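You operate a simulated robot arm through the tools that you are given. There is no shell and no other tool.

Carry out the task below with a simulated robot arm. There is one attempt and no reset: what you move stays moved.

Task
Run the table at 40 Hz with the steel sensor in the black ring and the meter on.
Fine: afterwards switch the meter off and put the sensor back in the black cup.

It is judged by the outcome, as a careful person would: the job done as asked, and still so three seconds after it is handed in. It fails if anything else is knocked over, pushed out of place, dropped, spilled or broken.

Robot
A 7-joint arm with a two-finger parallel gripper, fixed in place. Base frame: the origin is at the foot of the arm, x ahead of it, y to its left, z up; the work surface is at about z = 800. Lengths are in mm, angles in degrees, forces in N, time in s.
Its first joint turns from -166.0 to 166.0 degrees. Payload 4.4 kg.
The TCP is the grasp point between the finger pads, 23 mm short of the fingertips. In the tool frame z runs along the fingers and y along their closing line. The gripper opens to 94 mm. The fingers are 38 mm wide and 10 mm thick; the gripper's body (54 by 96 mm) begins 39 mm behind the TCP.
Orientation is that of the tool frame in the base frame, as a unit quaternion [x, y, z, w]. With the fingers straight down and closing along the base's y, the tool's x points along the base's -x, its y along +y and its z along -z.

Tools
- The arm moves only by the tool send_rows. Its argument "targets" is one flat list of numbers, 7 for each row, row after row: the turn, a rotation vector about the tool's x, y, z in degrees, then the shift along the tool's x, y, z in mm, then the closure in counts, from 0 (fully open) to 255 (shut). In form: [rx, ry, rz, x, y, z, hand, rx, ry, rz, x, y, z, hand, ...]. A call has 1 to 20 rows; each row shifts and turns the commanded pose from where the row before left it, along the tool's axes as they then stand. Rows are played at 5 a second. More than 50 mm and 8.6 degrees between two rows, or a gripper value outside its range, and nothing of the call is played. A pose out of reach is approached as far as the arm can. The call stops where the force on the tool passes 90 N (or 10 N more than at its start, if that is more) or the arm is blocked; 0.2 s more then pass. The fingers move at their own pace (about 72 mm/s each) and stop on an object; they squeeze with about 35 N. The grip force told is the motor's: it shows also when the fingers shut on nothing. Time passes only in rows, and 0.2 s behind the last, so rows that do not move let the fingers close. It gives the time, the measured TCP pose, the force on the tool (base axes), the opening and the grip force at its end, in the units of the frame above (readings bear some noise), with the torque about the TCP (base axes, N m) and any sound that the robot's microphone picked up, and new pictures: "show" is both (left out), scene, wrist or none.
- Cameras (640 x 400 px; columns grow to the right, rows downward): "scene" is fixed at [49.4, 499.1, 1457.4]; the picture's right is [-0.04, -1.00, 0.00], its down [-0.37, 0.01, -0.93] and it looks along [0.93, -0.03, -0.37] (base axes); focal length 371 px, centre (320, 200). "wrist" rides on the gripper at [86, 16, -75] in the tool frame; the picture's right is [-0.18, 0.98, 0.00], its down [-0.58, -0.11, -0.81] and it looks along [-0.79, -0.15, 0.59] (tool axes); focal length 243 px, centre (320, 200). There is no depth. A picture from a camera that has moved, and an enlarged one, comes with that camera's place and axes in the base frame and with its lens.
- inspect(camera, box): a new picture of the part [left, top, right, bottom] of that camera's present view, enlarged. The clock stands still meanwhile.
- finish_job(): hands the job in; it is judged then, once.

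Places have to be worked out from the pictures, the camera data and where the tool is seen. Open the gripper and draw the arm clear of the work before you hand the job in, unless the task says otherwise.

The tools are called after "Request:" as name(argument=value, ...) on one line, values as JSON. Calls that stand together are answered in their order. send_rows: Moves the arm, as the interface text tells. Its arguments: {"type":"object","properties":{"targets":{"type":"array","items":{"type":"number"}},"show":{"type":"string","enum":["both","scene","wrist","none"]}},"required":["targets"]} The other tools are called the same way: inspect (camera, box) takes an enlarged picture of a part of a camera's view; finish_job () hands the job in.

At the start:

```text
time: 0.0
position: [649.6, 135.6, 1315.4]
ee_rot: [0.0, 1.0, 0.0, 0.0]
contact_force: [0.1, -1.2, 0.4]
torque: [0.0, -0.03, 0.01]
gripper_width: 94.1
finger_force: 0.1
```

scene: 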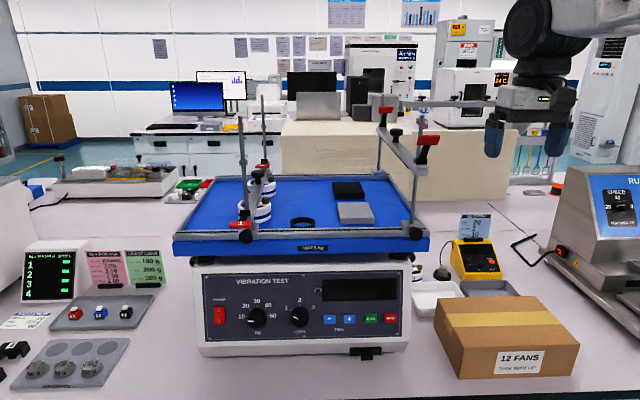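
wrist: 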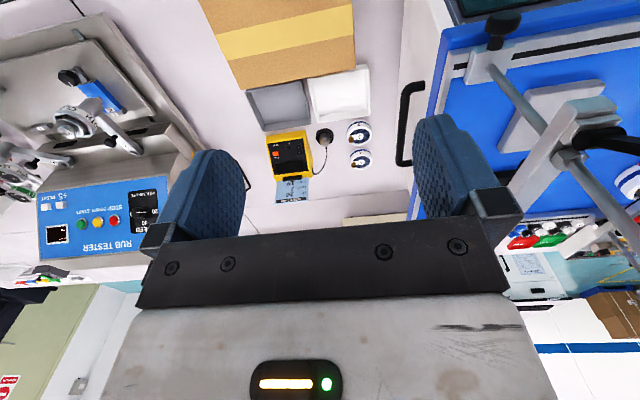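

The scene shows a vibration table with control panel, a yellow meter with a cable, trays and a ring on the blue table. I enlarge several parts to identify the sensor, ring, cup, meter and controls.

Request:
inspect(camera="scene", box=[190, 255, 430, 365])

Request:
inspect(camera="scene", box=[400, 200, 560, 310])

Request:
inspect(camera="scene", box=[220, 150, 400, 260])

Request:
inspect(camera="scene", box=[0, 230, 180, 400])

Request:
inspect(camera="wrist", box=[220, 60, 420, 220])

```text
2.67 times, centred on (310, 310) of scene
camera zoom: at [49.4, 499.1, 1457.4], right [-0.04, -1.0, 0.0], down [-0.37, 0.01, -0.93], along [0.93, -0.03, -0.37], focal length 990 px, centre (347, -93)
```

zoom: 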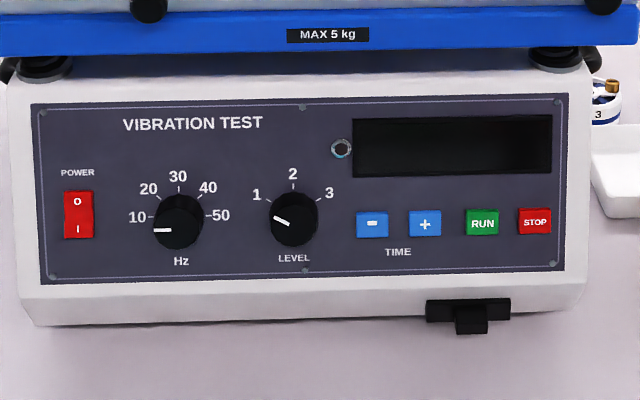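

```text
3.64 times, centred on (480, 255) of scene
camera zoom: at [49.4, 499.1, 1457.4], right [-0.04, -1.0, 0.0], down [-0.37, 0.01, -0.93], along [0.93, -0.03, -0.37], focal length 1351 px, centre (-262, 0)
```

zoom: 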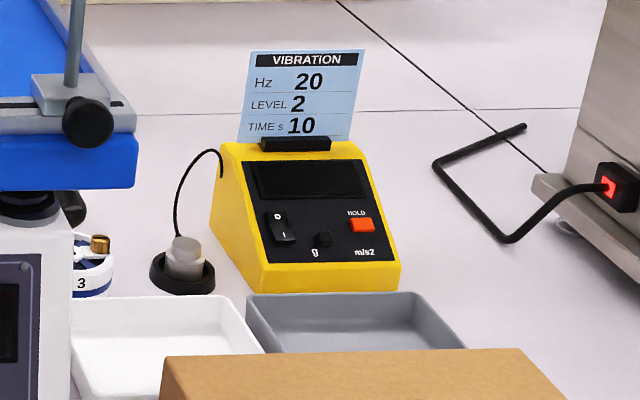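

```text
3.56 times, centred on (310, 205) of scene
camera zoom: at [49.4, 499.1, 1457.4], right [-0.04, -1.0, 0.0], down [-0.37, 0.01, -0.93], along [0.93, -0.03, -0.37], focal length 1320 px, centre (356, 182)
```

zoom: 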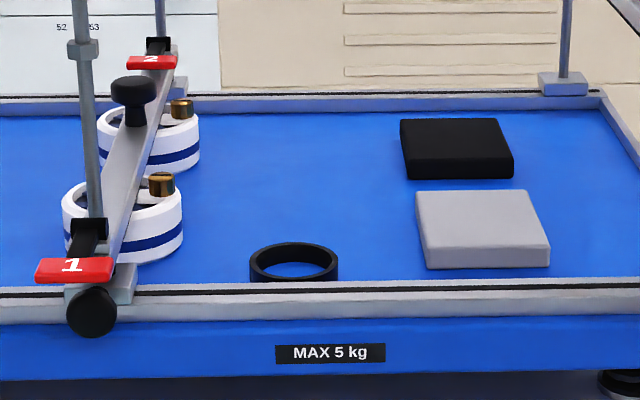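

```text
2.35 times, centred on (90, 315) of scene
camera zoom: at [49.4, 499.1, 1457.4], right [-0.04, -1.0, 0.0], down [-0.37, 0.01, -0.93], along [0.93, -0.03, -0.37], focal length 874 px, centre (861, -71)
```

zoom: 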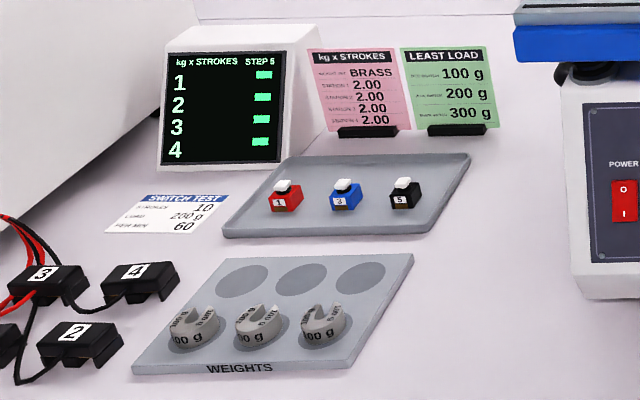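

```text
2.50 times, centred on (320, 140) of wrist
camera zoom: at [562.5, 151.3, 1390.7], right [0.18, 0.98, 0.0], down [0.58, -0.11, 0.81], along [0.79, -0.15, -0.59], focal length 606 px, centre (320, 350)
```

zoom: 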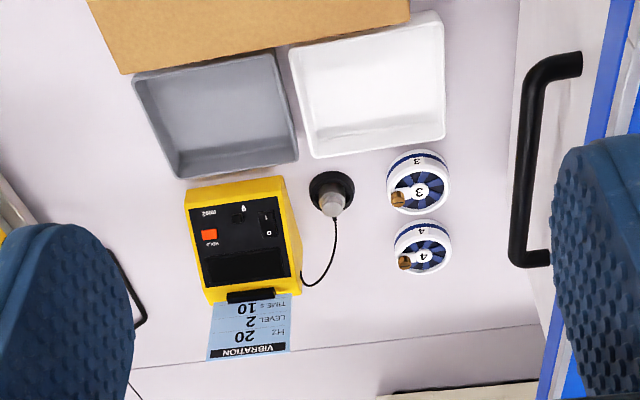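

The meter (yellow) holds the steel sensor in a black cup at about (1030, 80), far out; the ring lies at the front of the blue table; the vibration panel shows Hz knob at 10, level at 1, display dark. I look closer at the switches and knobs before moving.

Request:
inspect(camera="scene", box=[200, 280, 320, 345])

Request:
inspect(camera="scene", box=[430, 235, 510, 285])

Request:
inspect(camera="scene", box=[310, 270, 410, 335])

Request:
inspect(camera="scene", box=[350, 90, 450, 250])

```text
5.33 times, centred on (260, 312) of scene
camera zoom: at [49.4, 499.1, 1457.4], right [-0.04, -1.0, 0.0], down [-0.37, 0.01, -0.93], along [0.93, -0.03, -0.37], focal length 1981 px, centre (640, -400)
```

zoom: 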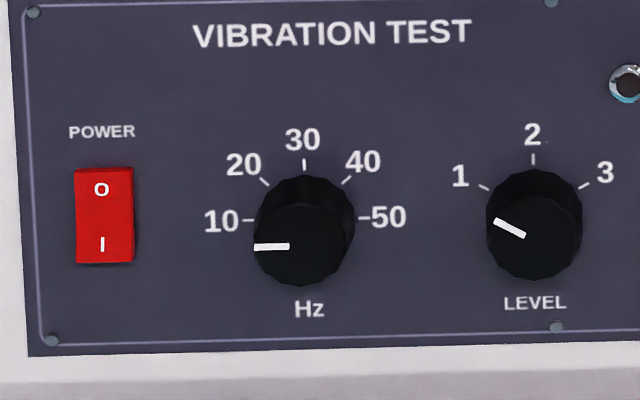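

```text
8.00 times, centred on (470, 260) of scene
camera zoom: at [49.4, 499.1, 1457.4], right [-0.04, -1.0, 0.0], down [-0.37, 0.01, -0.93], along [0.93, -0.03, -0.37], focal length 2971 px, centre (-880, -280)
```

zoom: 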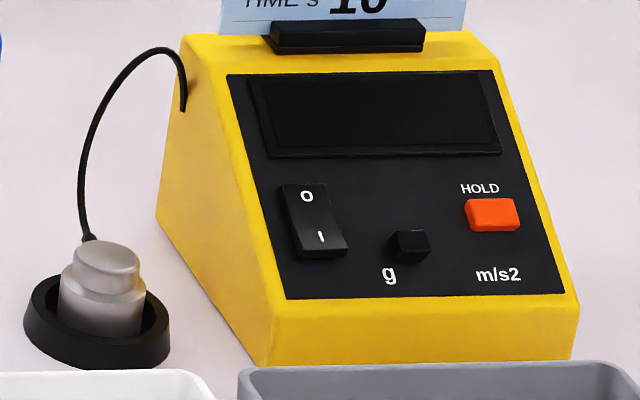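

```text
6.15 times, centred on (360, 302) of scene
camera zoom: at [49.4, 499.1, 1457.4], right [-0.04, -1.0, 0.0], down [-0.37, 0.01, -0.93], along [0.93, -0.03, -0.37], focal length 2286 px, centre (74, -431)
```

zoom: 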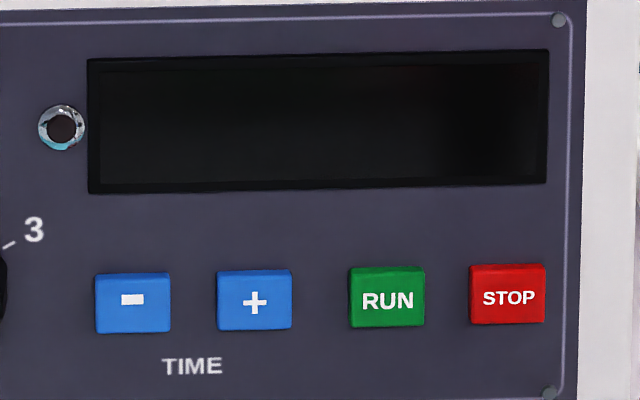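

```text
2.50 times, centred on (400, 170) of scene
camera zoom: at [49.4, 499.1, 1457.4], right [-0.04, -1.0, 0.0], down [-0.37, 0.01, -0.93], along [0.93, -0.03, -0.37], focal length 928 px, centre (120, 275)
```

zoom: 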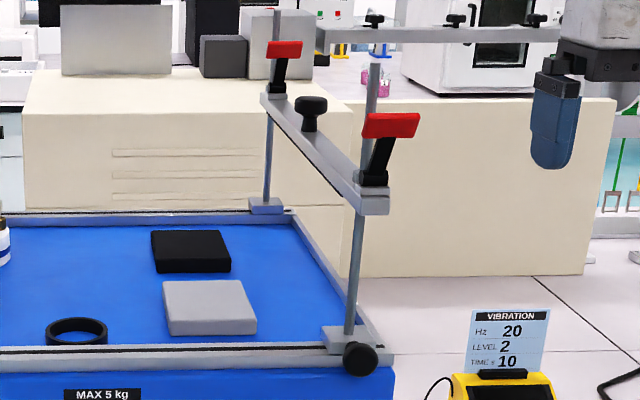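

Both displays are dark, so table power and meter are off. I move the arm back-left to view the panel and the ring from the wrist camera, staying on the robot side of the equipment and high above the bench.

Request:
send_rows(targets=[0, 0, 0, 15, 36.4, 21.5, 0, 0, 0, 0, 15, 36.4, 21.5, 0, 0, 0, 0, 15, 36.4, 21.5, 0, 0, 0, 0, 15, 36.4, 21.5, 0, 0, 0, 0, 15, 36.4, 21.5, 0, 0, 0, 0, 15, 36.4, 21.5, 0, 0, 0, 0, 15, 36.4, 21.5, 0, 0, 0, 0, 15, 36.4, 21.5, 0, 0, 0, 0, 15, 36.4, 21.5, 0, 0, 0, 0, 15, 36.4, 21.5, 0], show="both")

```text
time: 2.2
position: [498.2, 498.8, 1099.3]
ee_rot: [0.0, 1.0, 0.0, 0.0]
contact_force: [0.1, -0.5, -0.3]
torque: [0.02, -0.01, 0.01]
gripper_width: 94.2
finger_force: 0.0
camera wrist: at [412.8, 515.6, 1175.5], right [0.18, 0.98, 0.0], down [0.58, -0.11, 0.81], along [0.79, -0.15, -0.59], focal length 243 px, centre (320, 200)
```

scene: 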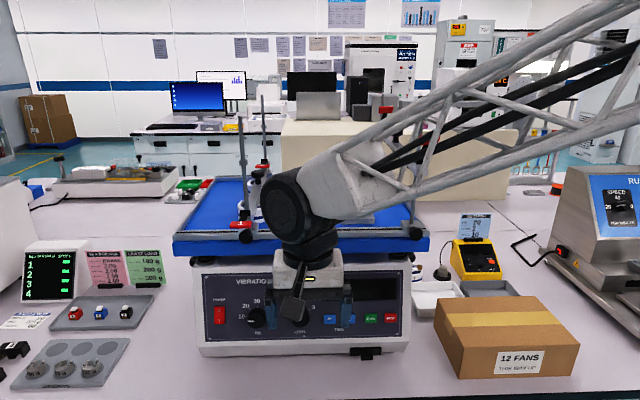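
wrist: 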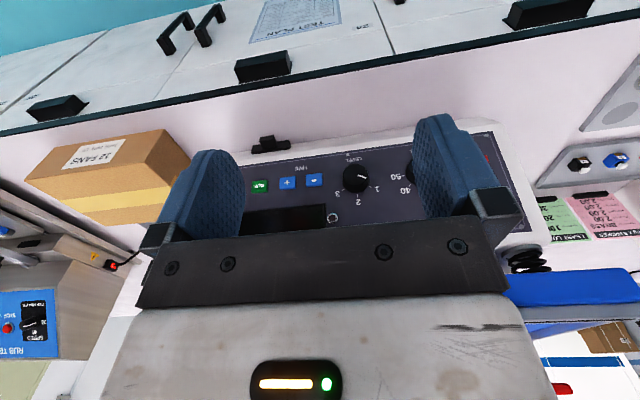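

The panel is about 750 mm out and 520 left; the wrist view is upside-down and partly hidden by the fingers. I lower and pitch the tool forward 45° to see the panel face square-on from the wrist camera.

Request:
send_rows(targets=[0, 0, 0, 0, 0, 46.4, 0, 0, 0, 0, 0, 0, 46.4, 0, 0, 0, 0, 0, 0, 46.4, 0, 0, -7.5, 0, 0, 0, 0, 0, 0, -7.5, 0, 0, 0, 0, 0, 0, -7.5, 0, 0, 0, 0, 0, 0, -7.5, 0, 0, 0, 0, 0, 0, -7.5, 0, 0, 0, 0, 0, 0, -7.5, 0, 0, 0, 0, 0], show="both")

```text
time: 4.2
position: [500.0, 500.3, 961.6]
ee_rot: [-0.001, 0.923, 0.001, 0.384]
contact_force: [0.1, 0.4, 0.7]
torque: [0.01, 0.01, 0.0]
gripper_width: 94.0
finger_force: 0.1
camera wrist: at [385.0, 515.2, 952.8], right [0.13, 0.98, 0.13], down [-0.16, -0.11, 0.98], along [0.98, -0.15, 0.14], focal length 243 px, centre (320, 200)
```

scene: 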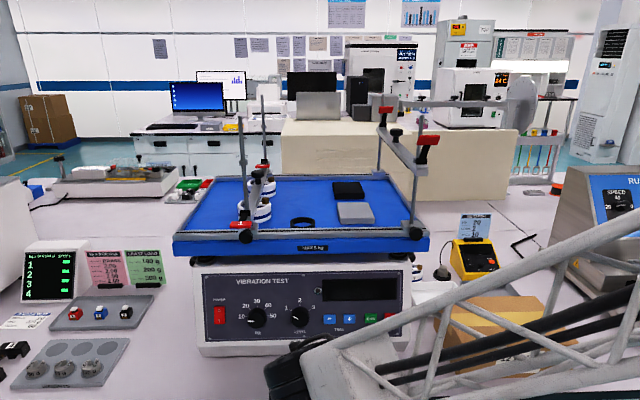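
wrist: 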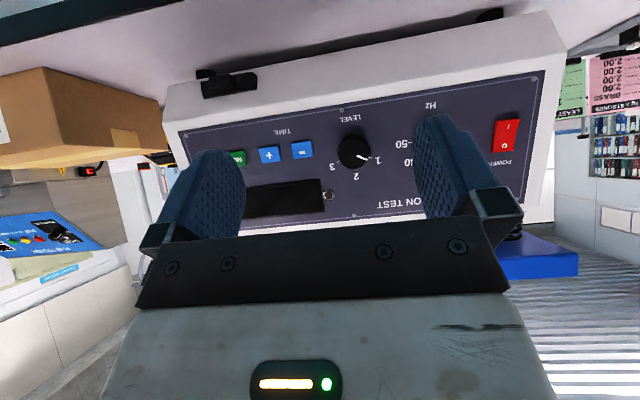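

Triangulating wrist against scene: Hz knob cap about (677, 607, 946), level knob (677, 517, 945), power rocker (686, 685, 948), RUN about (683, 368, 932), table top near z 1120, ring about (755, 510, 1125). I inspect the wrist view to check the panel's tilt before approaching.

Request:
inspect(camera="wrist", box=[300, 20, 560, 230])

Request:
inspect(camera="scene", box=[200, 260, 320, 350])

```text
1.90 times, centred on (430, 125) of wrist
camera zoom: at [385.0, 515.2, 952.8], right [0.13, 0.98, 0.13], down [-0.16, -0.11, 0.98], along [0.98, -0.15, 0.14], focal length 462 px, centre (110, 343)
```

zoom: 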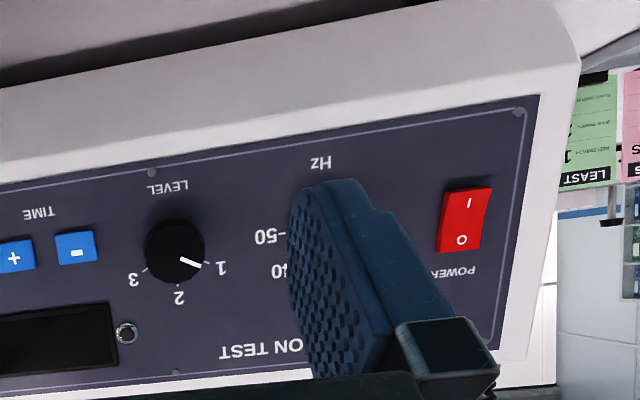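

```text
4.44 times, centred on (260, 305) of scene
camera zoom: at [49.4, 499.1, 1457.4], right [-0.04, -1.0, 0.0], down [-0.37, 0.01, -0.93], along [0.93, -0.03, -0.37], focal length 1651 px, centre (587, -267)
```

zoom: 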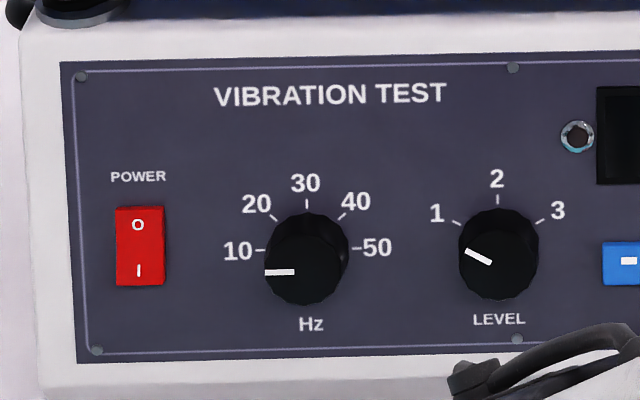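

The panel leans back about 14.5° (top screw at x≈707, z≈1027; bottom screw x≈673, z≈897), so I align the tool to its normal, move to a 100 mm standoff in front of the Hz knob (dial centre ≈ (685.5, 607.7, 942.5)), and roll −67.5° so the 135° turn to 40 can be done in one grip.

Request:
send_rows(targets=[0, -7.575, 0, 0, 0, 0, 0, 0, -7.575, 0, 0, 0, 0, 0, 0, -7.575, 0, 0, 0, 0, 0, 0, -7.575, 0, 0, 0, 0, 0, 0, 0, 0, -9.3, 35.8, 28.1, 40, 0, 0, 0, -9.3, 35.8, 28.1, 80, 0, 0, 0, -9.3, 35.8, 28.1, 80, 0, 0, -8.44, 0, 0, 0, 80, 0, 0, -8.44, 0, 0, 0, 80, 0, 0, -8.44, 0, 0, 0, 80, 0, 0, -8.44, 0, 0, 0, 80, 0, 0, -8.44, 0, 0, 0, 80, 0, 0, -8.44, 0, 0, 0, 80, 0, 0, -8.44, 0, 0, 0, 80, 0, 0, -8.44, 0, 0, 0, 80], show="both")

```text
time: 7.4
position: [587.5, 606.9, 968.0]
ee_rot: [-0.44, 0.658, -0.34, 0.507]
contact_force: [1.0, -0.6, -0.4]
torque: [0.0, 0.02, 0.01]
gripper_width: 64.5
finger_force: 0.1
camera wrist: at [503.2, 532.7, 940.0], right [-0.21, 0.54, -0.81], down [-0.7, 0.5, 0.52], along [0.68, 0.68, 0.27], focal length 243 px, centre (320, 200)
```

scene: 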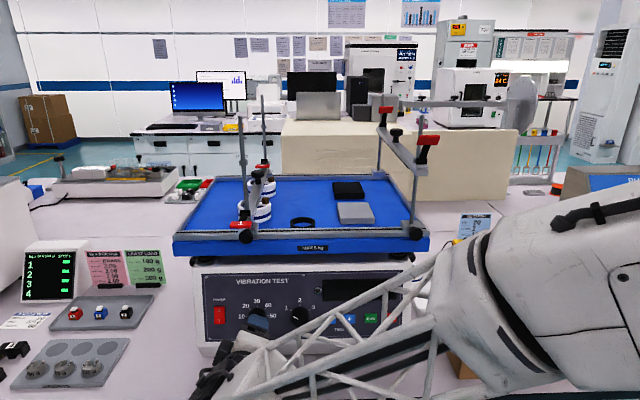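
wrist: 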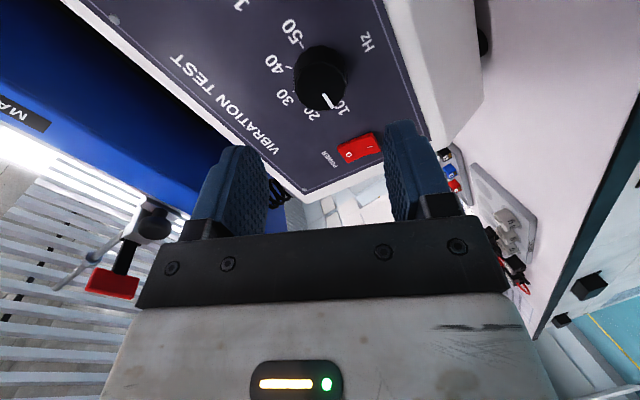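

The pose was reached and the knob sits close to the tool axis in the wrist view. I zoom in to measure the lateral offset before advancing.

Request:
inspect(camera="wrist", box=[240, 10, 400, 130])

Request:
inspect(camera="scene", box=[180, 270, 320, 400])

```text
3.33 times, centred on (320, 70) of wrist
camera zoom: at [503.2, 532.7, 940.0], right [-0.21, 0.54, -0.81], down [-0.7, 0.5, 0.52], along [0.68, 0.68, 0.27], focal length 809 px, centre (320, 633)
```

zoom: 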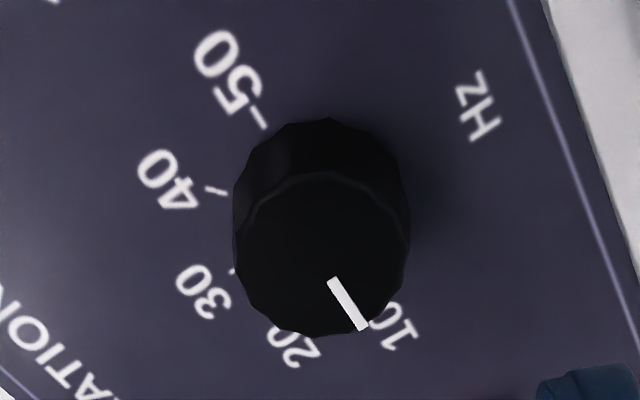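

```text
3.08 times, centred on (250, 335) of scene
camera zoom: at [49.4, 499.1, 1457.4], right [-0.04, -1.0, 0.0], down [-0.37, 0.01, -0.93], along [0.93, -0.03, -0.37], focal length 1143 px, centre (535, -215)
```

zoom: 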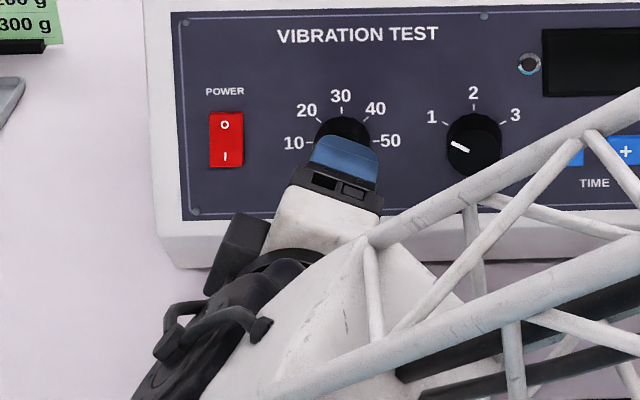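

The knob is centred on the tool axis to about 1 mm; its cap is ~85 mm ahead and the panel ~103 mm. I advance 74 mm (slowly at the end) and close the fingers on the knob.

Request:
send_rows(targets=[0, 0, 0, 0, 0, 35, 80, 0, 0, 0, 0, 0, 25, 80, 0, 0, 0, 0, 0, 14, 80, 0, 0, 0, 0, 0, 0, 80, 0, 0, 0, 0, 0, 0, 255, 0, 0, 0, 0, 0, 0, 255, 0, 0, 0, 0, 0, 0, 255], show="both")

```text
time: 9.0
position: [659.3, 605.4, 947.1]
ee_rot: [-0.44, 0.658, -0.339, 0.508]
contact_force: [8.4, -1.7, 0.1]
torque: [0.02, -0.05, -0.03]
gripper_width: 36.5
finger_force: 44.9
camera wrist: at [574.9, 532.4, 921.1], right [-0.21, 0.55, -0.81], down [-0.7, 0.5, 0.52], along [0.68, 0.68, 0.28], focal length 243 px, centre (320, 200)
```

scene: 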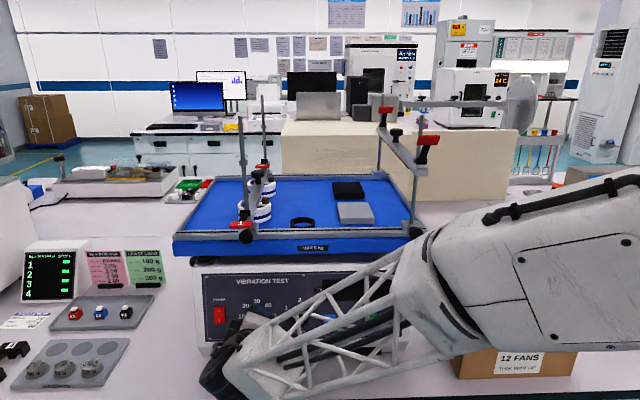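
wrist: 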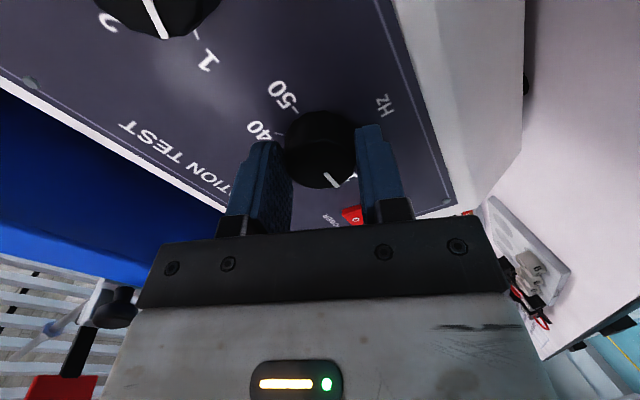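

The fingers hold the knob (36.5 mm). I turn it clockwise, first half of the 135°, and check.

Request:
send_rows(targets=[0, 0, 8, 0, 0, 0, 255, 0, 0, 8, 0, 0, 0, 255, 0, 0, 8, 0, 0, 0, 255, 0, 0, 8, 0, 0, 0, 255, 0, 0, 8, 0, 0, 0, 255, 0, 0, 5, 0, 0, 0, 255, 0, 0, 0, 0, 0, 0, 255], show="both")

```text
time: 10.6
position: [659.1, 606.6, 948.3]
ee_rot: [-0.156, 0.777, -0.119, 0.599]
contact_force: [-9.4, 13.7, -17.5]
torque: [0.07, 0.3, 0.35]
gripper_width: 36.2
finger_force: 45.2
camera wrist: at [564.7, 588.8, 883.8], right [-0.05, 0.98, -0.2], down [-0.63, 0.12, 0.77], along [0.77, 0.17, 0.61], focal length 243 px, centre (320, 200)
```

scene: 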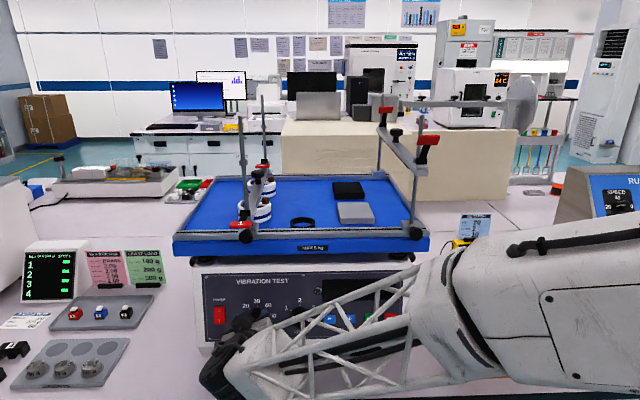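
wrist: 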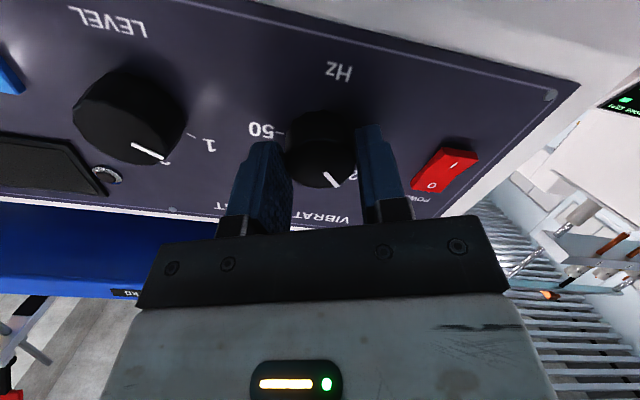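

The pointer keeps its place relative to the fingers while the panel rotated, so the knob turned 45° to 20. I continue another 45°.

Request:
send_rows(targets=[0, 0, 8, 0, 0, 0, 255, 0, 0, 8, 0, 0, 0, 255, 0, 0, 8, 0, 0, 0, 255, 0, 0, 8, 0, 0, 0, 255, 0, 0, 8, 0, 0, 0, 255, 0, 0, 5, 0, 0, 0, 255, 0, 0, 0, 0, 0, 0, 255], show="both")

```text
time: 12.2
position: [661.0, 607.2, 951.6]
ee_rot: [0.155, 0.776, 0.12, 0.6]
contact_force: [-19.4, 23.2, 15.9]
torque: [0.17, -0.55, 0.42]
gripper_width: 35.9
finger_force: 45.3
camera wrist: at [568.6, 655.0, 898.7], right [0.14, 0.84, 0.53], down [-0.66, -0.32, 0.68], along [0.74, -0.44, 0.5], focal length 243 px, centre (320, 200)
```

scene: 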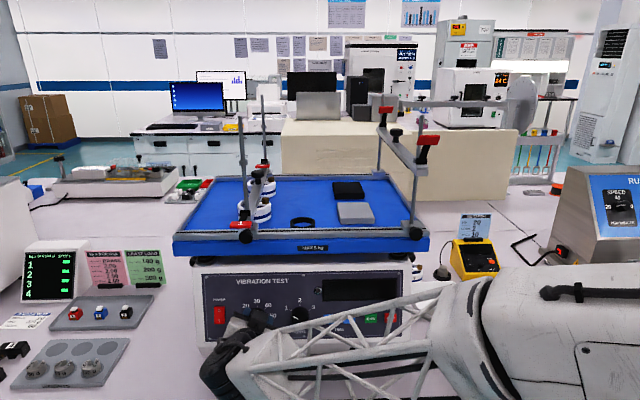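
wrist: 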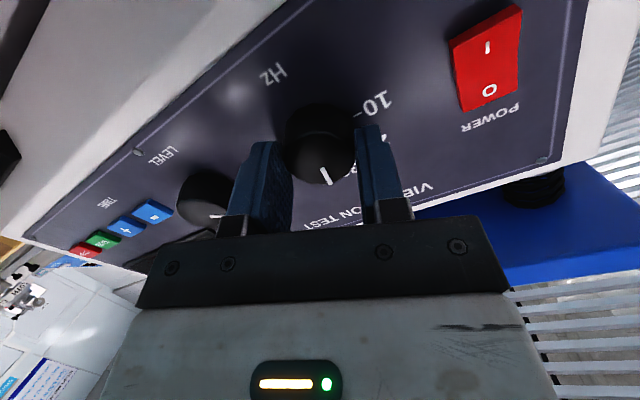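

The knob now points near 30 but lateral force built up to ~34 N with slight slip. I open the fingers to relieve it and look at where the pointer is.

Request:
send_rows(targets=[0, 0, 0, 0, 0, 0, 80, 0, 0, 0, 0, 0, 0, 80, 0, 0, 0, 0, 0, 0, 80], show="wrist")

Request:
inspect(camera="wrist", box=[240, 60, 440, 240])

Request:
inspect(camera="scene", box=[200, 270, 320, 350])

```text
time: 13.0
position: [661.1, 606.1, 948.8]
ee_rot: [0.154, 0.776, 0.119, 0.6]
contact_force: [-0.3, 0.7, -0.5]
torque: [0.03, -0.01, 0.0]
gripper_width: 64.6
finger_force: 0.0
camera wrist: at [568.4, 654.0, 896.3], right [0.14, 0.84, 0.53], down [-0.65, -0.32, 0.68], along [0.74, -0.44, 0.5], focal length 243 px, centre (320, 200)
```

wrist: 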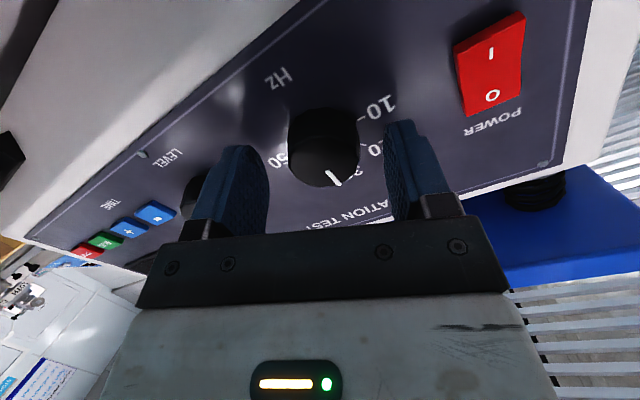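

```text
2.22 times, centred on (340, 150) of wrist
camera zoom: at [568.4, 654.0, 896.3], right [0.14, 0.84, 0.53], down [-0.65, -0.32, 0.68], along [0.74, -0.44, 0.5], focal length 539 px, centre (276, 311)
```

zoom: 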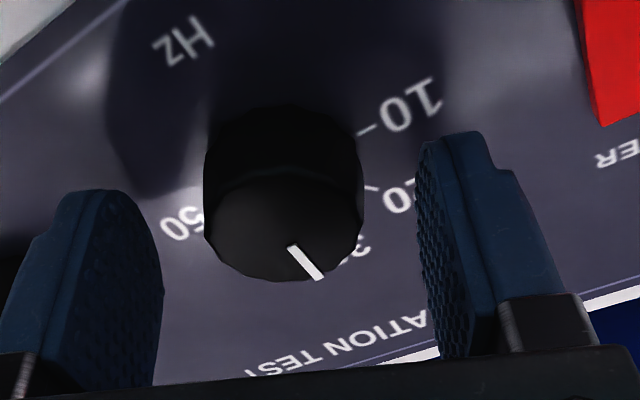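

```text
5.00 times, centred on (260, 310) of scene
camera zoom: at [49.4, 499.1, 1457.4], right [-0.04, -1.0, 0.0], down [-0.37, 0.01, -0.93], along [0.93, -0.03, -0.37], focal length 1857 px, centre (620, -350)
```

zoom: 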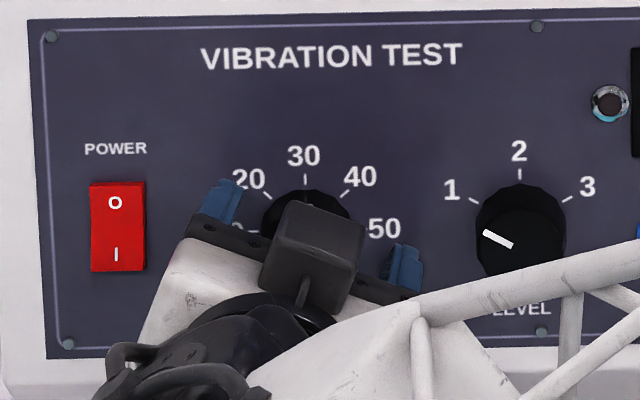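

The force is relieved and the knob appears to have settled at 30. The knob centre is ~2 mm toward tool +y, so I shift 1.5 mm, regrip, turn 48° further and release to let it settle at 40.

Request:
send_rows(targets=[0, 0, 0, 0, 1.5, 0, 80, 0, 0, 0, 0, 0, 0, 255, 0, 0, 0, 0, 0, 0, 255, 0, 0, 0, 0, 0, 0, 255, 0, 0, 8, 0, 0, 0, 255, 0, 0, 8, 0, 0, 0, 255, 0, 0, 8, 0, 0, 0, 255, 0, 0, 8, 0, 0, 0, 255, 0, 0, 8, 0, 0, 0, 255, 0, 0, 8, 0, 0, 0, 255, 0, 0, 0, 0, 0, 0, 255], show="wrist")

Request:
inspect(camera="wrist", box=[240, 60, 440, 240])

```text
time: 14.9
position: [663.4, 611.8, 946.3]
ee_rot: [0.377, 0.707, 0.272, 0.533]
contact_force: [-7.0, -13.2, -8.1]
torque: [-0.1, -0.73, -0.41]
gripper_width: 36.5
finger_force: 45.1
out of reach, approached as far as the arm can: row 8, 9
stopped in row 9: the force on the tool passed its limit at 129 N (the readings are from after the stop); the commanded pose is now the measured one
camera wrist: at [581.3, 693.0, 933.3], right [0.27, 0.41, 0.87], down [-0.71, -0.53, 0.46], along [0.65, -0.75, 0.15], focal length 243 px, centre (320, 200)
```

wrist: 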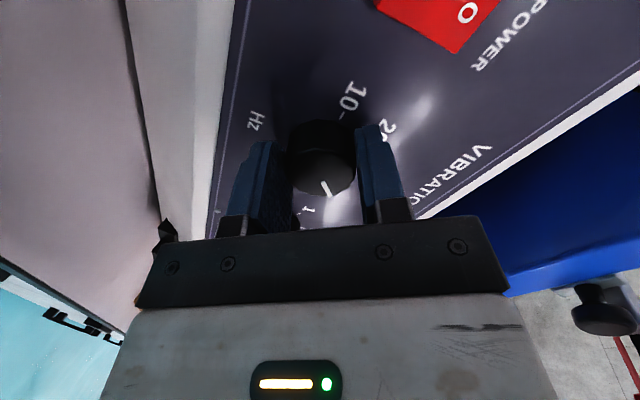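

```text
2.22 times, centred on (340, 150) of wrist
camera zoom: at [581.3, 693.0, 933.3], right [0.27, 0.41, 0.87], down [-0.71, -0.53, 0.46], along [0.65, -0.75, 0.15], focal length 539 px, centre (276, 311)
```

zoom: 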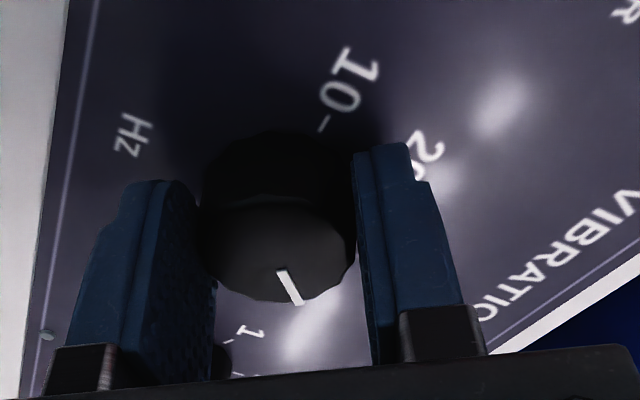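

A joint limit was reached at about +56° roll and forced a stop. I release the knob, then back off along the tool axis to see where the pointer settled.

Request:
send_rows(targets=[0, 0, 0, 0, 0, 0, 80, 0, 0, 0, 0, 0, 0, 80, 0, 0, 0, 0, 0, 0, 80], show="wrist")

Request:
inspect(camera="wrist", box=[240, 60, 440, 240])

```text
time: 15.7
position: [662.5, 612.4, 947.6]
ee_rot: [0.376, 0.707, 0.273, 0.533]
contact_force: [-0.7, 0.7, 0.5]
torque: [0.01, 0.01, 0.01]
gripper_width: 64.3
finger_force: 0.0
camera wrist: at [581.4, 693.8, 935.1], right [0.26, 0.41, 0.87], down [-0.71, -0.53, 0.46], along [0.65, -0.75, 0.15], focal length 243 px, centre (320, 200)
```

wrist: 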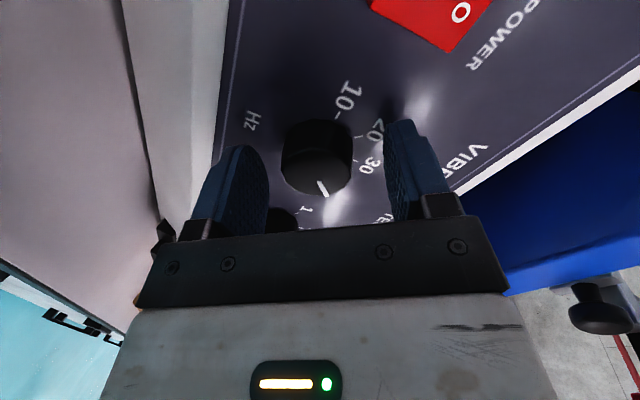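

```text
2.22 times, centred on (340, 150) of wrist
camera zoom: at [581.4, 693.8, 935.1], right [0.26, 0.41, 0.87], down [-0.71, -0.53, 0.46], along [0.65, -0.75, 0.15], focal length 539 px, centre (276, 311)
```

zoom: 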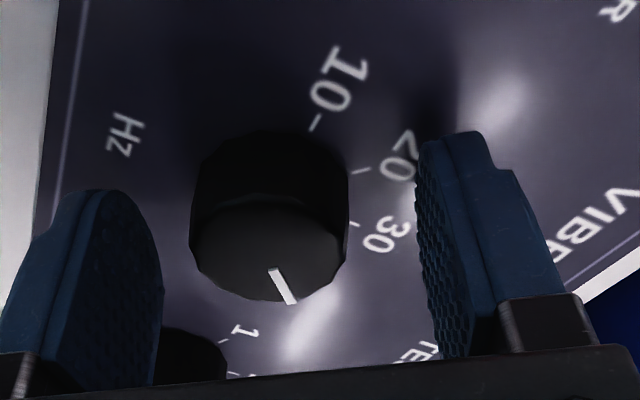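

Expressed in the dial's own axes the pointer sits ~43° past 30, i.e. at 40. I back off straight along the tool axis to confirm with the scene camera.

Request:
send_rows(targets=[0, 0, 0, 0, 0, -20, 80, 0, 0, 0, 0, 0, -40, 80, 0, 0, -8, 0, 0, -40, 80, 0, 0, -8, 0, 0, 0, 80, 0, 0, -8, 0, 0, 0, 80, 0, 0, -8, 0, 0, 0, 80, 0, 0, -8, 0, 0, 0, 80, 0, 0, -8, 0, 0, 0, 80, 0, 0, -8, 0, 0, 0, 80], show="both")

Request:
inspect(camera="scene", box=[200, 270, 320, 350])

Request:
inspect(camera="wrist", box=[200, 20, 500, 220])

```text
time: 17.7
position: [567.5, 614.1, 977.4]
ee_rot: [0.0, 0.801, -0.01, 0.598]
contact_force: [-0.1, -0.2, 0.0]
torque: [0.01, 0.01, 0.0]
gripper_width: 64.5
finger_force: 0.1
camera wrist: at [470.3, 629.7, 915.3], right [0.06, 0.98, 0.16], down [-0.61, -0.09, 0.79], along [0.79, -0.15, 0.6], focal length 243 px, centre (320, 200)
```

scene: 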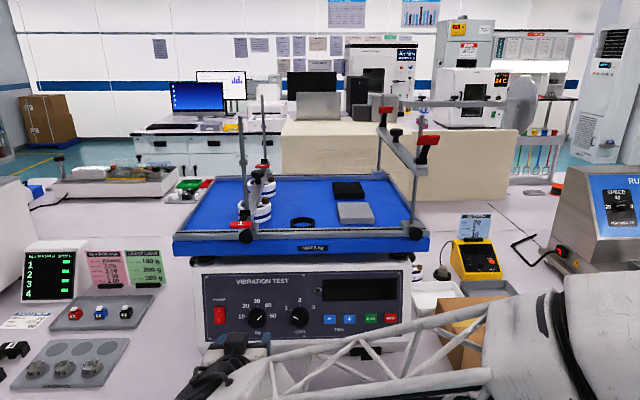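
wrist: 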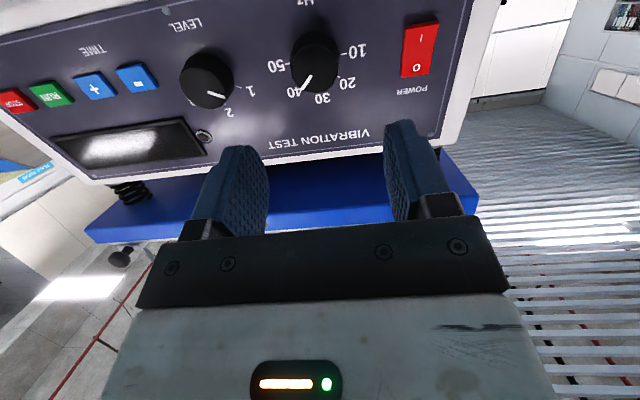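

```text
5.00 times, centred on (260, 310) of scene
camera zoom: at [49.4, 499.1, 1457.4], right [-0.04, -1.0, 0.0], down [-0.37, 0.01, -0.93], along [0.93, -0.03, -0.37], focal length 1857 px, centre (620, -350)
```

zoom: 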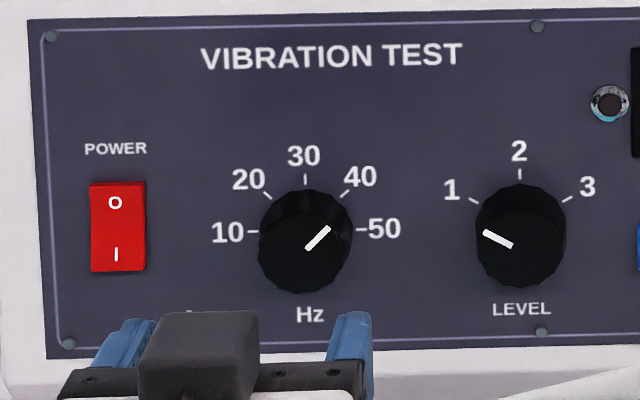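

```text
2.00 times, centred on (350, 120) of wrist
camera zoom: at [470.3, 629.7, 915.3], right [0.06, 0.98, 0.16], down [-0.61, -0.09, 0.79], along [0.79, -0.15, 0.6], focal length 485 px, centre (260, 360)
```

zoom: 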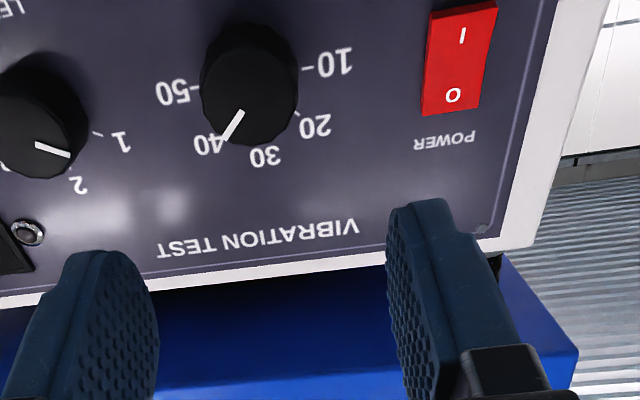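

The scene zoom confirms the Hz knob on 40. Next is the power rocker: I close the fingers and move in front of its "I" half (≈ (678.5, 685.5, 935.5)), stopping about 15 mm short.

Request:
send_rows(targets=[0, -2, 0, 0, 0, 0, 255, 0, 0, 0, 6, 36.7, 0, 255, 0, 0, 0, 6, 36.7, 0, 255, 0, 0, 0, 0, 0, 39.4, 255, 0, 0, 0, 0, 0, 39.4, 255, 0, 0, 0, 0, 0, 0, 255], show="both")

Request:
inspect(camera="wrist", box=[240, 60, 440, 240])

Request:
inspect(camera="scene", box=[180, 280, 280, 360])

```text
time: 19.1
position: [640.7, 685.8, 944.5]
ee_rot: [0.0, 0.79, -0.009, 0.613]
contact_force: [-0.4, 0.3, -0.2]
torque: [-0.01, 0.01, 0.0]
gripper_width: 0.0
finger_force: 35.1
camera wrist: at [547.0, 702.1, 879.9], right [0.06, 0.98, 0.16], down [-0.64, -0.09, 0.77], along [0.77, -0.15, 0.62], focal length 243 px, centre (320, 200)
```

scene: 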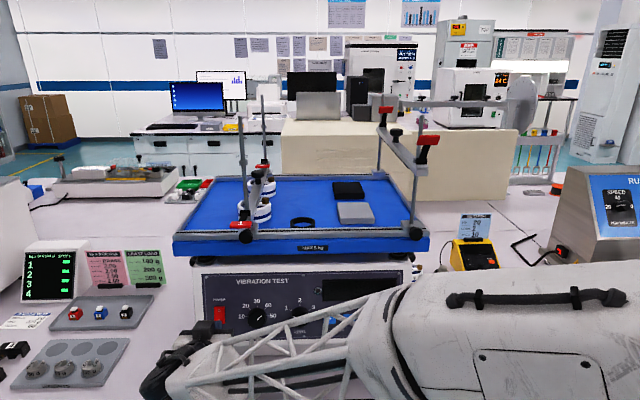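
wrist: 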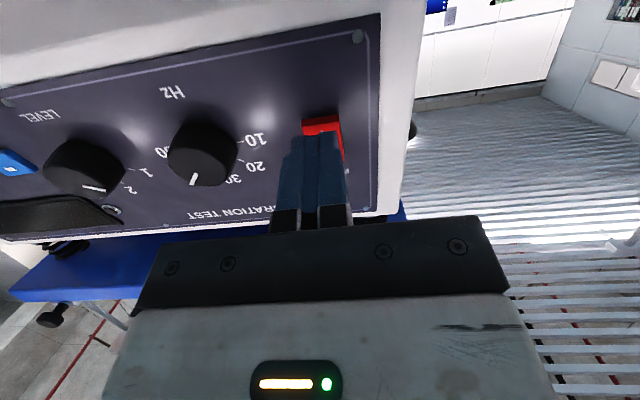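

```text
2.22 times, centred on (340, 150) of wrist
camera zoom: at [547.0, 702.1, 879.9], right [0.06, 0.98, 0.16], down [-0.64, -0.09, 0.77], along [0.77, -0.15, 0.62], focal length 539 px, centre (276, 311)
```

zoom: 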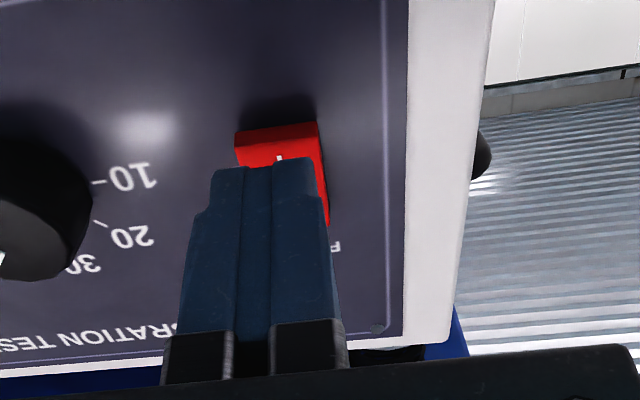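

```text
5.00 times, centred on (230, 320) of scene
camera zoom: at [49.4, 499.1, 1457.4], right [-0.04, -1.0, 0.0], down [-0.37, 0.01, -0.93], along [0.93, -0.03, -0.37], focal length 1857 px, centre (770, -400)
```

zoom: 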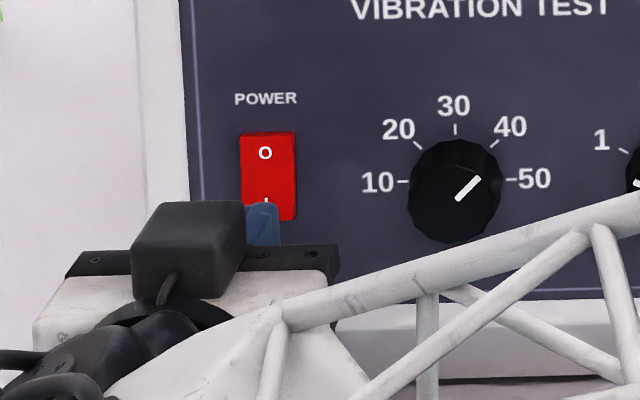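

The fingertips are aligned with the "I" mark. I push in small steps, about 19 mm, watching force and sound.

Request:
send_rows(targets=[0, 0, 0, 0, 0, 9, 255, 0, 0, 0, 0, 0, 4, 255, 0, 0, 0, 0, 0, 3, 255, 0, 0, 0, 0, 0, 2, 255, 0, 0, 0, 0, 0, 0, 255], show="both")

Request:
inspect(camera="scene", box=[200, 260, 420, 350])

```text
time: 20.3
position: [657.8, 685.8, 939.1]
ee_rot: [0.001, 0.79, -0.01, 0.613]
contact_force: [-1.7, -1.5, 0.0]
torque: [-0.05, 0.0, -0.02]
gripper_width: 0.0
finger_force: 34.8
camera wrist: at [564.1, 702.1, 874.8], right [0.06, 0.98, 0.16], down [-0.64, -0.09, 0.77], along [0.77, -0.15, 0.62], focal length 243 px, centre (320, 200)
```

scene: 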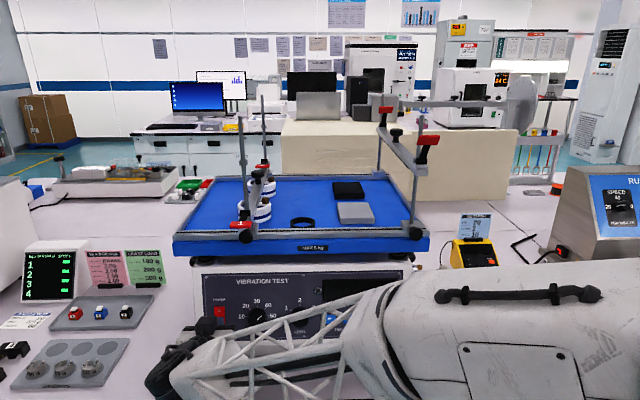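
wrist: 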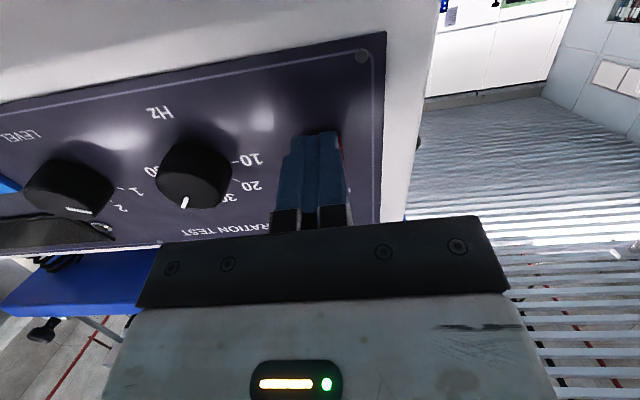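

```text
2.91 times, centred on (310, 305) of scene
camera zoom: at [49.4, 499.1, 1457.4], right [-0.04, -1.0, 0.0], down [-0.37, 0.01, -0.93], along [0.93, -0.03, -0.37], focal length 1080 px, centre (349, -106)
```

zoom: 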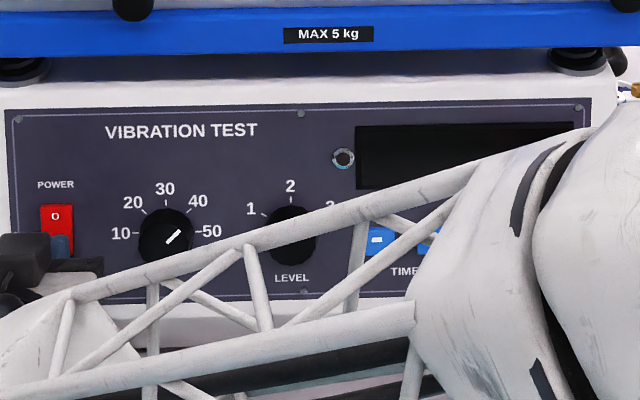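

Force is still near zero and the display dark. I push a few millimetres more.

Request:
send_rows(targets=[0, 0, 0, 0, 0, 1.5, 255, 0, 0, 0, 0, 0, 1.5, 255, 0, 0, 0, 0, 0, 1.5, 255, 0, 0, 0, 0, 0, 0, 255], show="none")

Request:
inspect(camera="scene", box=[200, 260, 420, 350])

Request:
inspect(camera="wrist", box=[240, 60, 440, 240])

```text
time: 21.1
position: [660.3, 686.0, 940.2]
ee_rot: [0.001, 0.79, -0.009, 0.613]
contact_force: [-37.1, -20.7, 12.1]
torque: [0.21, -0.68, -0.33]
gripper_width: 0.2
finger_force: 34.8
stopped in row 4: the force on the tool passed its limit at 100 N (the readings are from after the stop); the commanded pose is now the measured one
```

```text
2.91 times, centred on (310, 305) of scene
camera zoom: at [49.4, 499.1, 1457.4], right [-0.04, -1.0, 0.0], down [-0.37, 0.01, -0.93], along [0.93, -0.03, -0.37], focal length 1080 px, centre (349, -106)
```

zoom: 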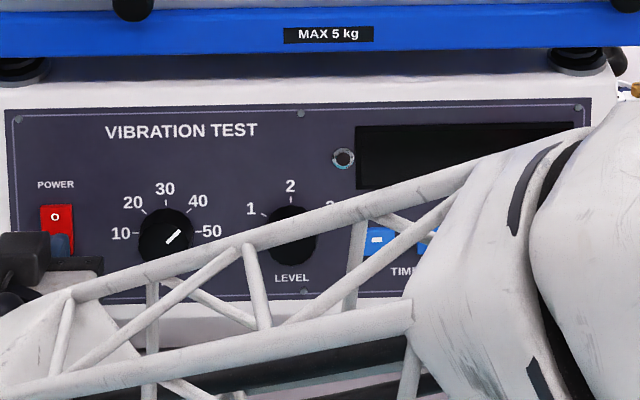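

```text
2.22 times, centred on (340, 150) of wrist
camera zoom: at [565.7, 702.4, 874.4], right [0.06, 0.98, 0.16], down [-0.64, -0.09, 0.76], along [0.77, -0.15, 0.62], focal length 539 px, centre (276, 311)
```

zoom: 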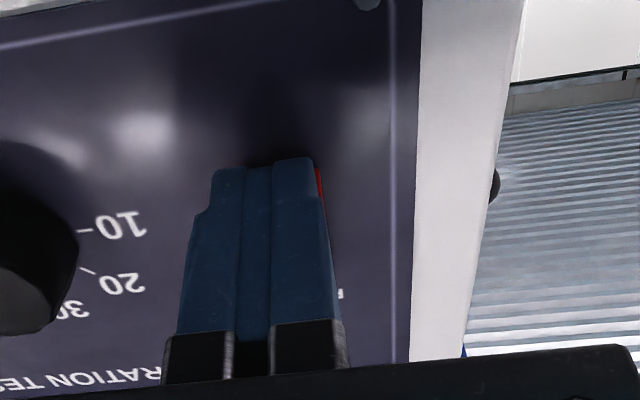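

Contact with a hard stop. I back off 30 mm and inspect the rocker's state and display.

Request:
send_rows(targets=[0, 0, 0, 0, 0, -10, 255, 0, 0, 0, 0, 0, -30, 255, 0, 0, 0, 30, 0, -30, 255, 0, 0, 0, 0, 0, 0, 255], show="both")

Request:
inspect(camera="scene", box=[200, 280, 280, 340])

Request:
inspect(camera="wrist", box=[240, 0, 440, 180])

Request:
inspect(camera="scene", box=[300, 270, 420, 340])

```text
time: 22.1
position: [585.5, 687.5, 925.8]
ee_rot: [0.0, 0.79, -0.009, 0.613]
contact_force: [0.6, -0.9, -0.6]
torque: [-0.01, 0.0, 0.01]
gripper_width: 0.0
finger_force: 35.2
camera wrist: at [491.3, 703.6, 861.4], right [0.06, 0.98, 0.16], down [-0.64, -0.09, 0.77], along [0.77, -0.15, 0.62], focal length 243 px, centre (320, 200)
```

scene: 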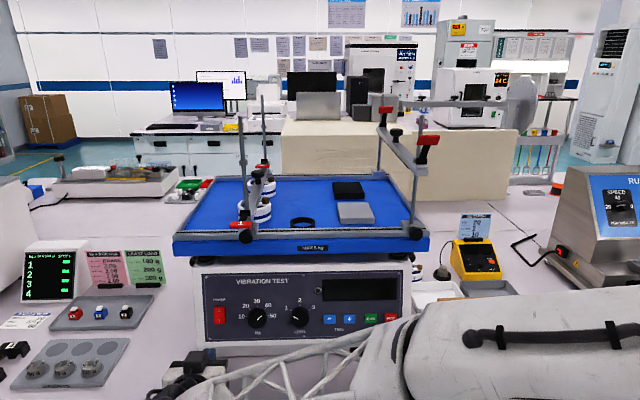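
wrist: 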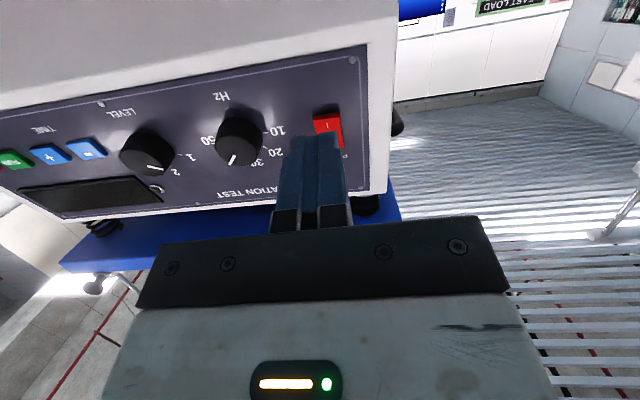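

```text
6.67 times, centred on (240, 310) of scene
camera zoom: at [49.4, 499.1, 1457.4], right [-0.04, -1.0, 0.0], down [-0.37, 0.01, -0.93], along [0.93, -0.03, -0.37], focal length 2476 px, centre (853, -533)
```

zoom: 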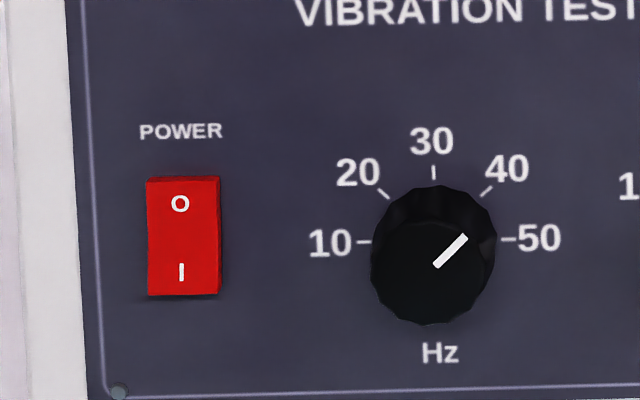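

```text
2.22 times, centred on (340, 90) of wrist
camera zoom: at [491.3, 703.6, 861.4], right [0.06, 0.98, 0.16], down [-0.64, -0.09, 0.77], along [0.77, -0.15, 0.62], focal length 539 px, centre (276, 444)
```

zoom: 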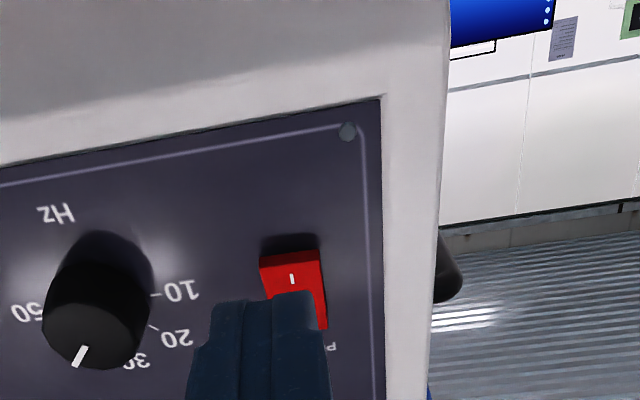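

```text
5.33 times, centred on (360, 305) of scene
camera zoom: at [49.4, 499.1, 1457.4], right [-0.04, -1.0, 0.0], down [-0.37, 0.01, -0.93], along [0.93, -0.03, -0.37], focal length 1981 px, centre (107, -360)
```

zoom: 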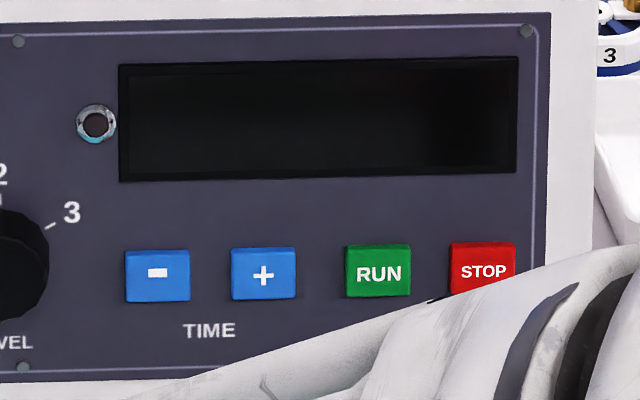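

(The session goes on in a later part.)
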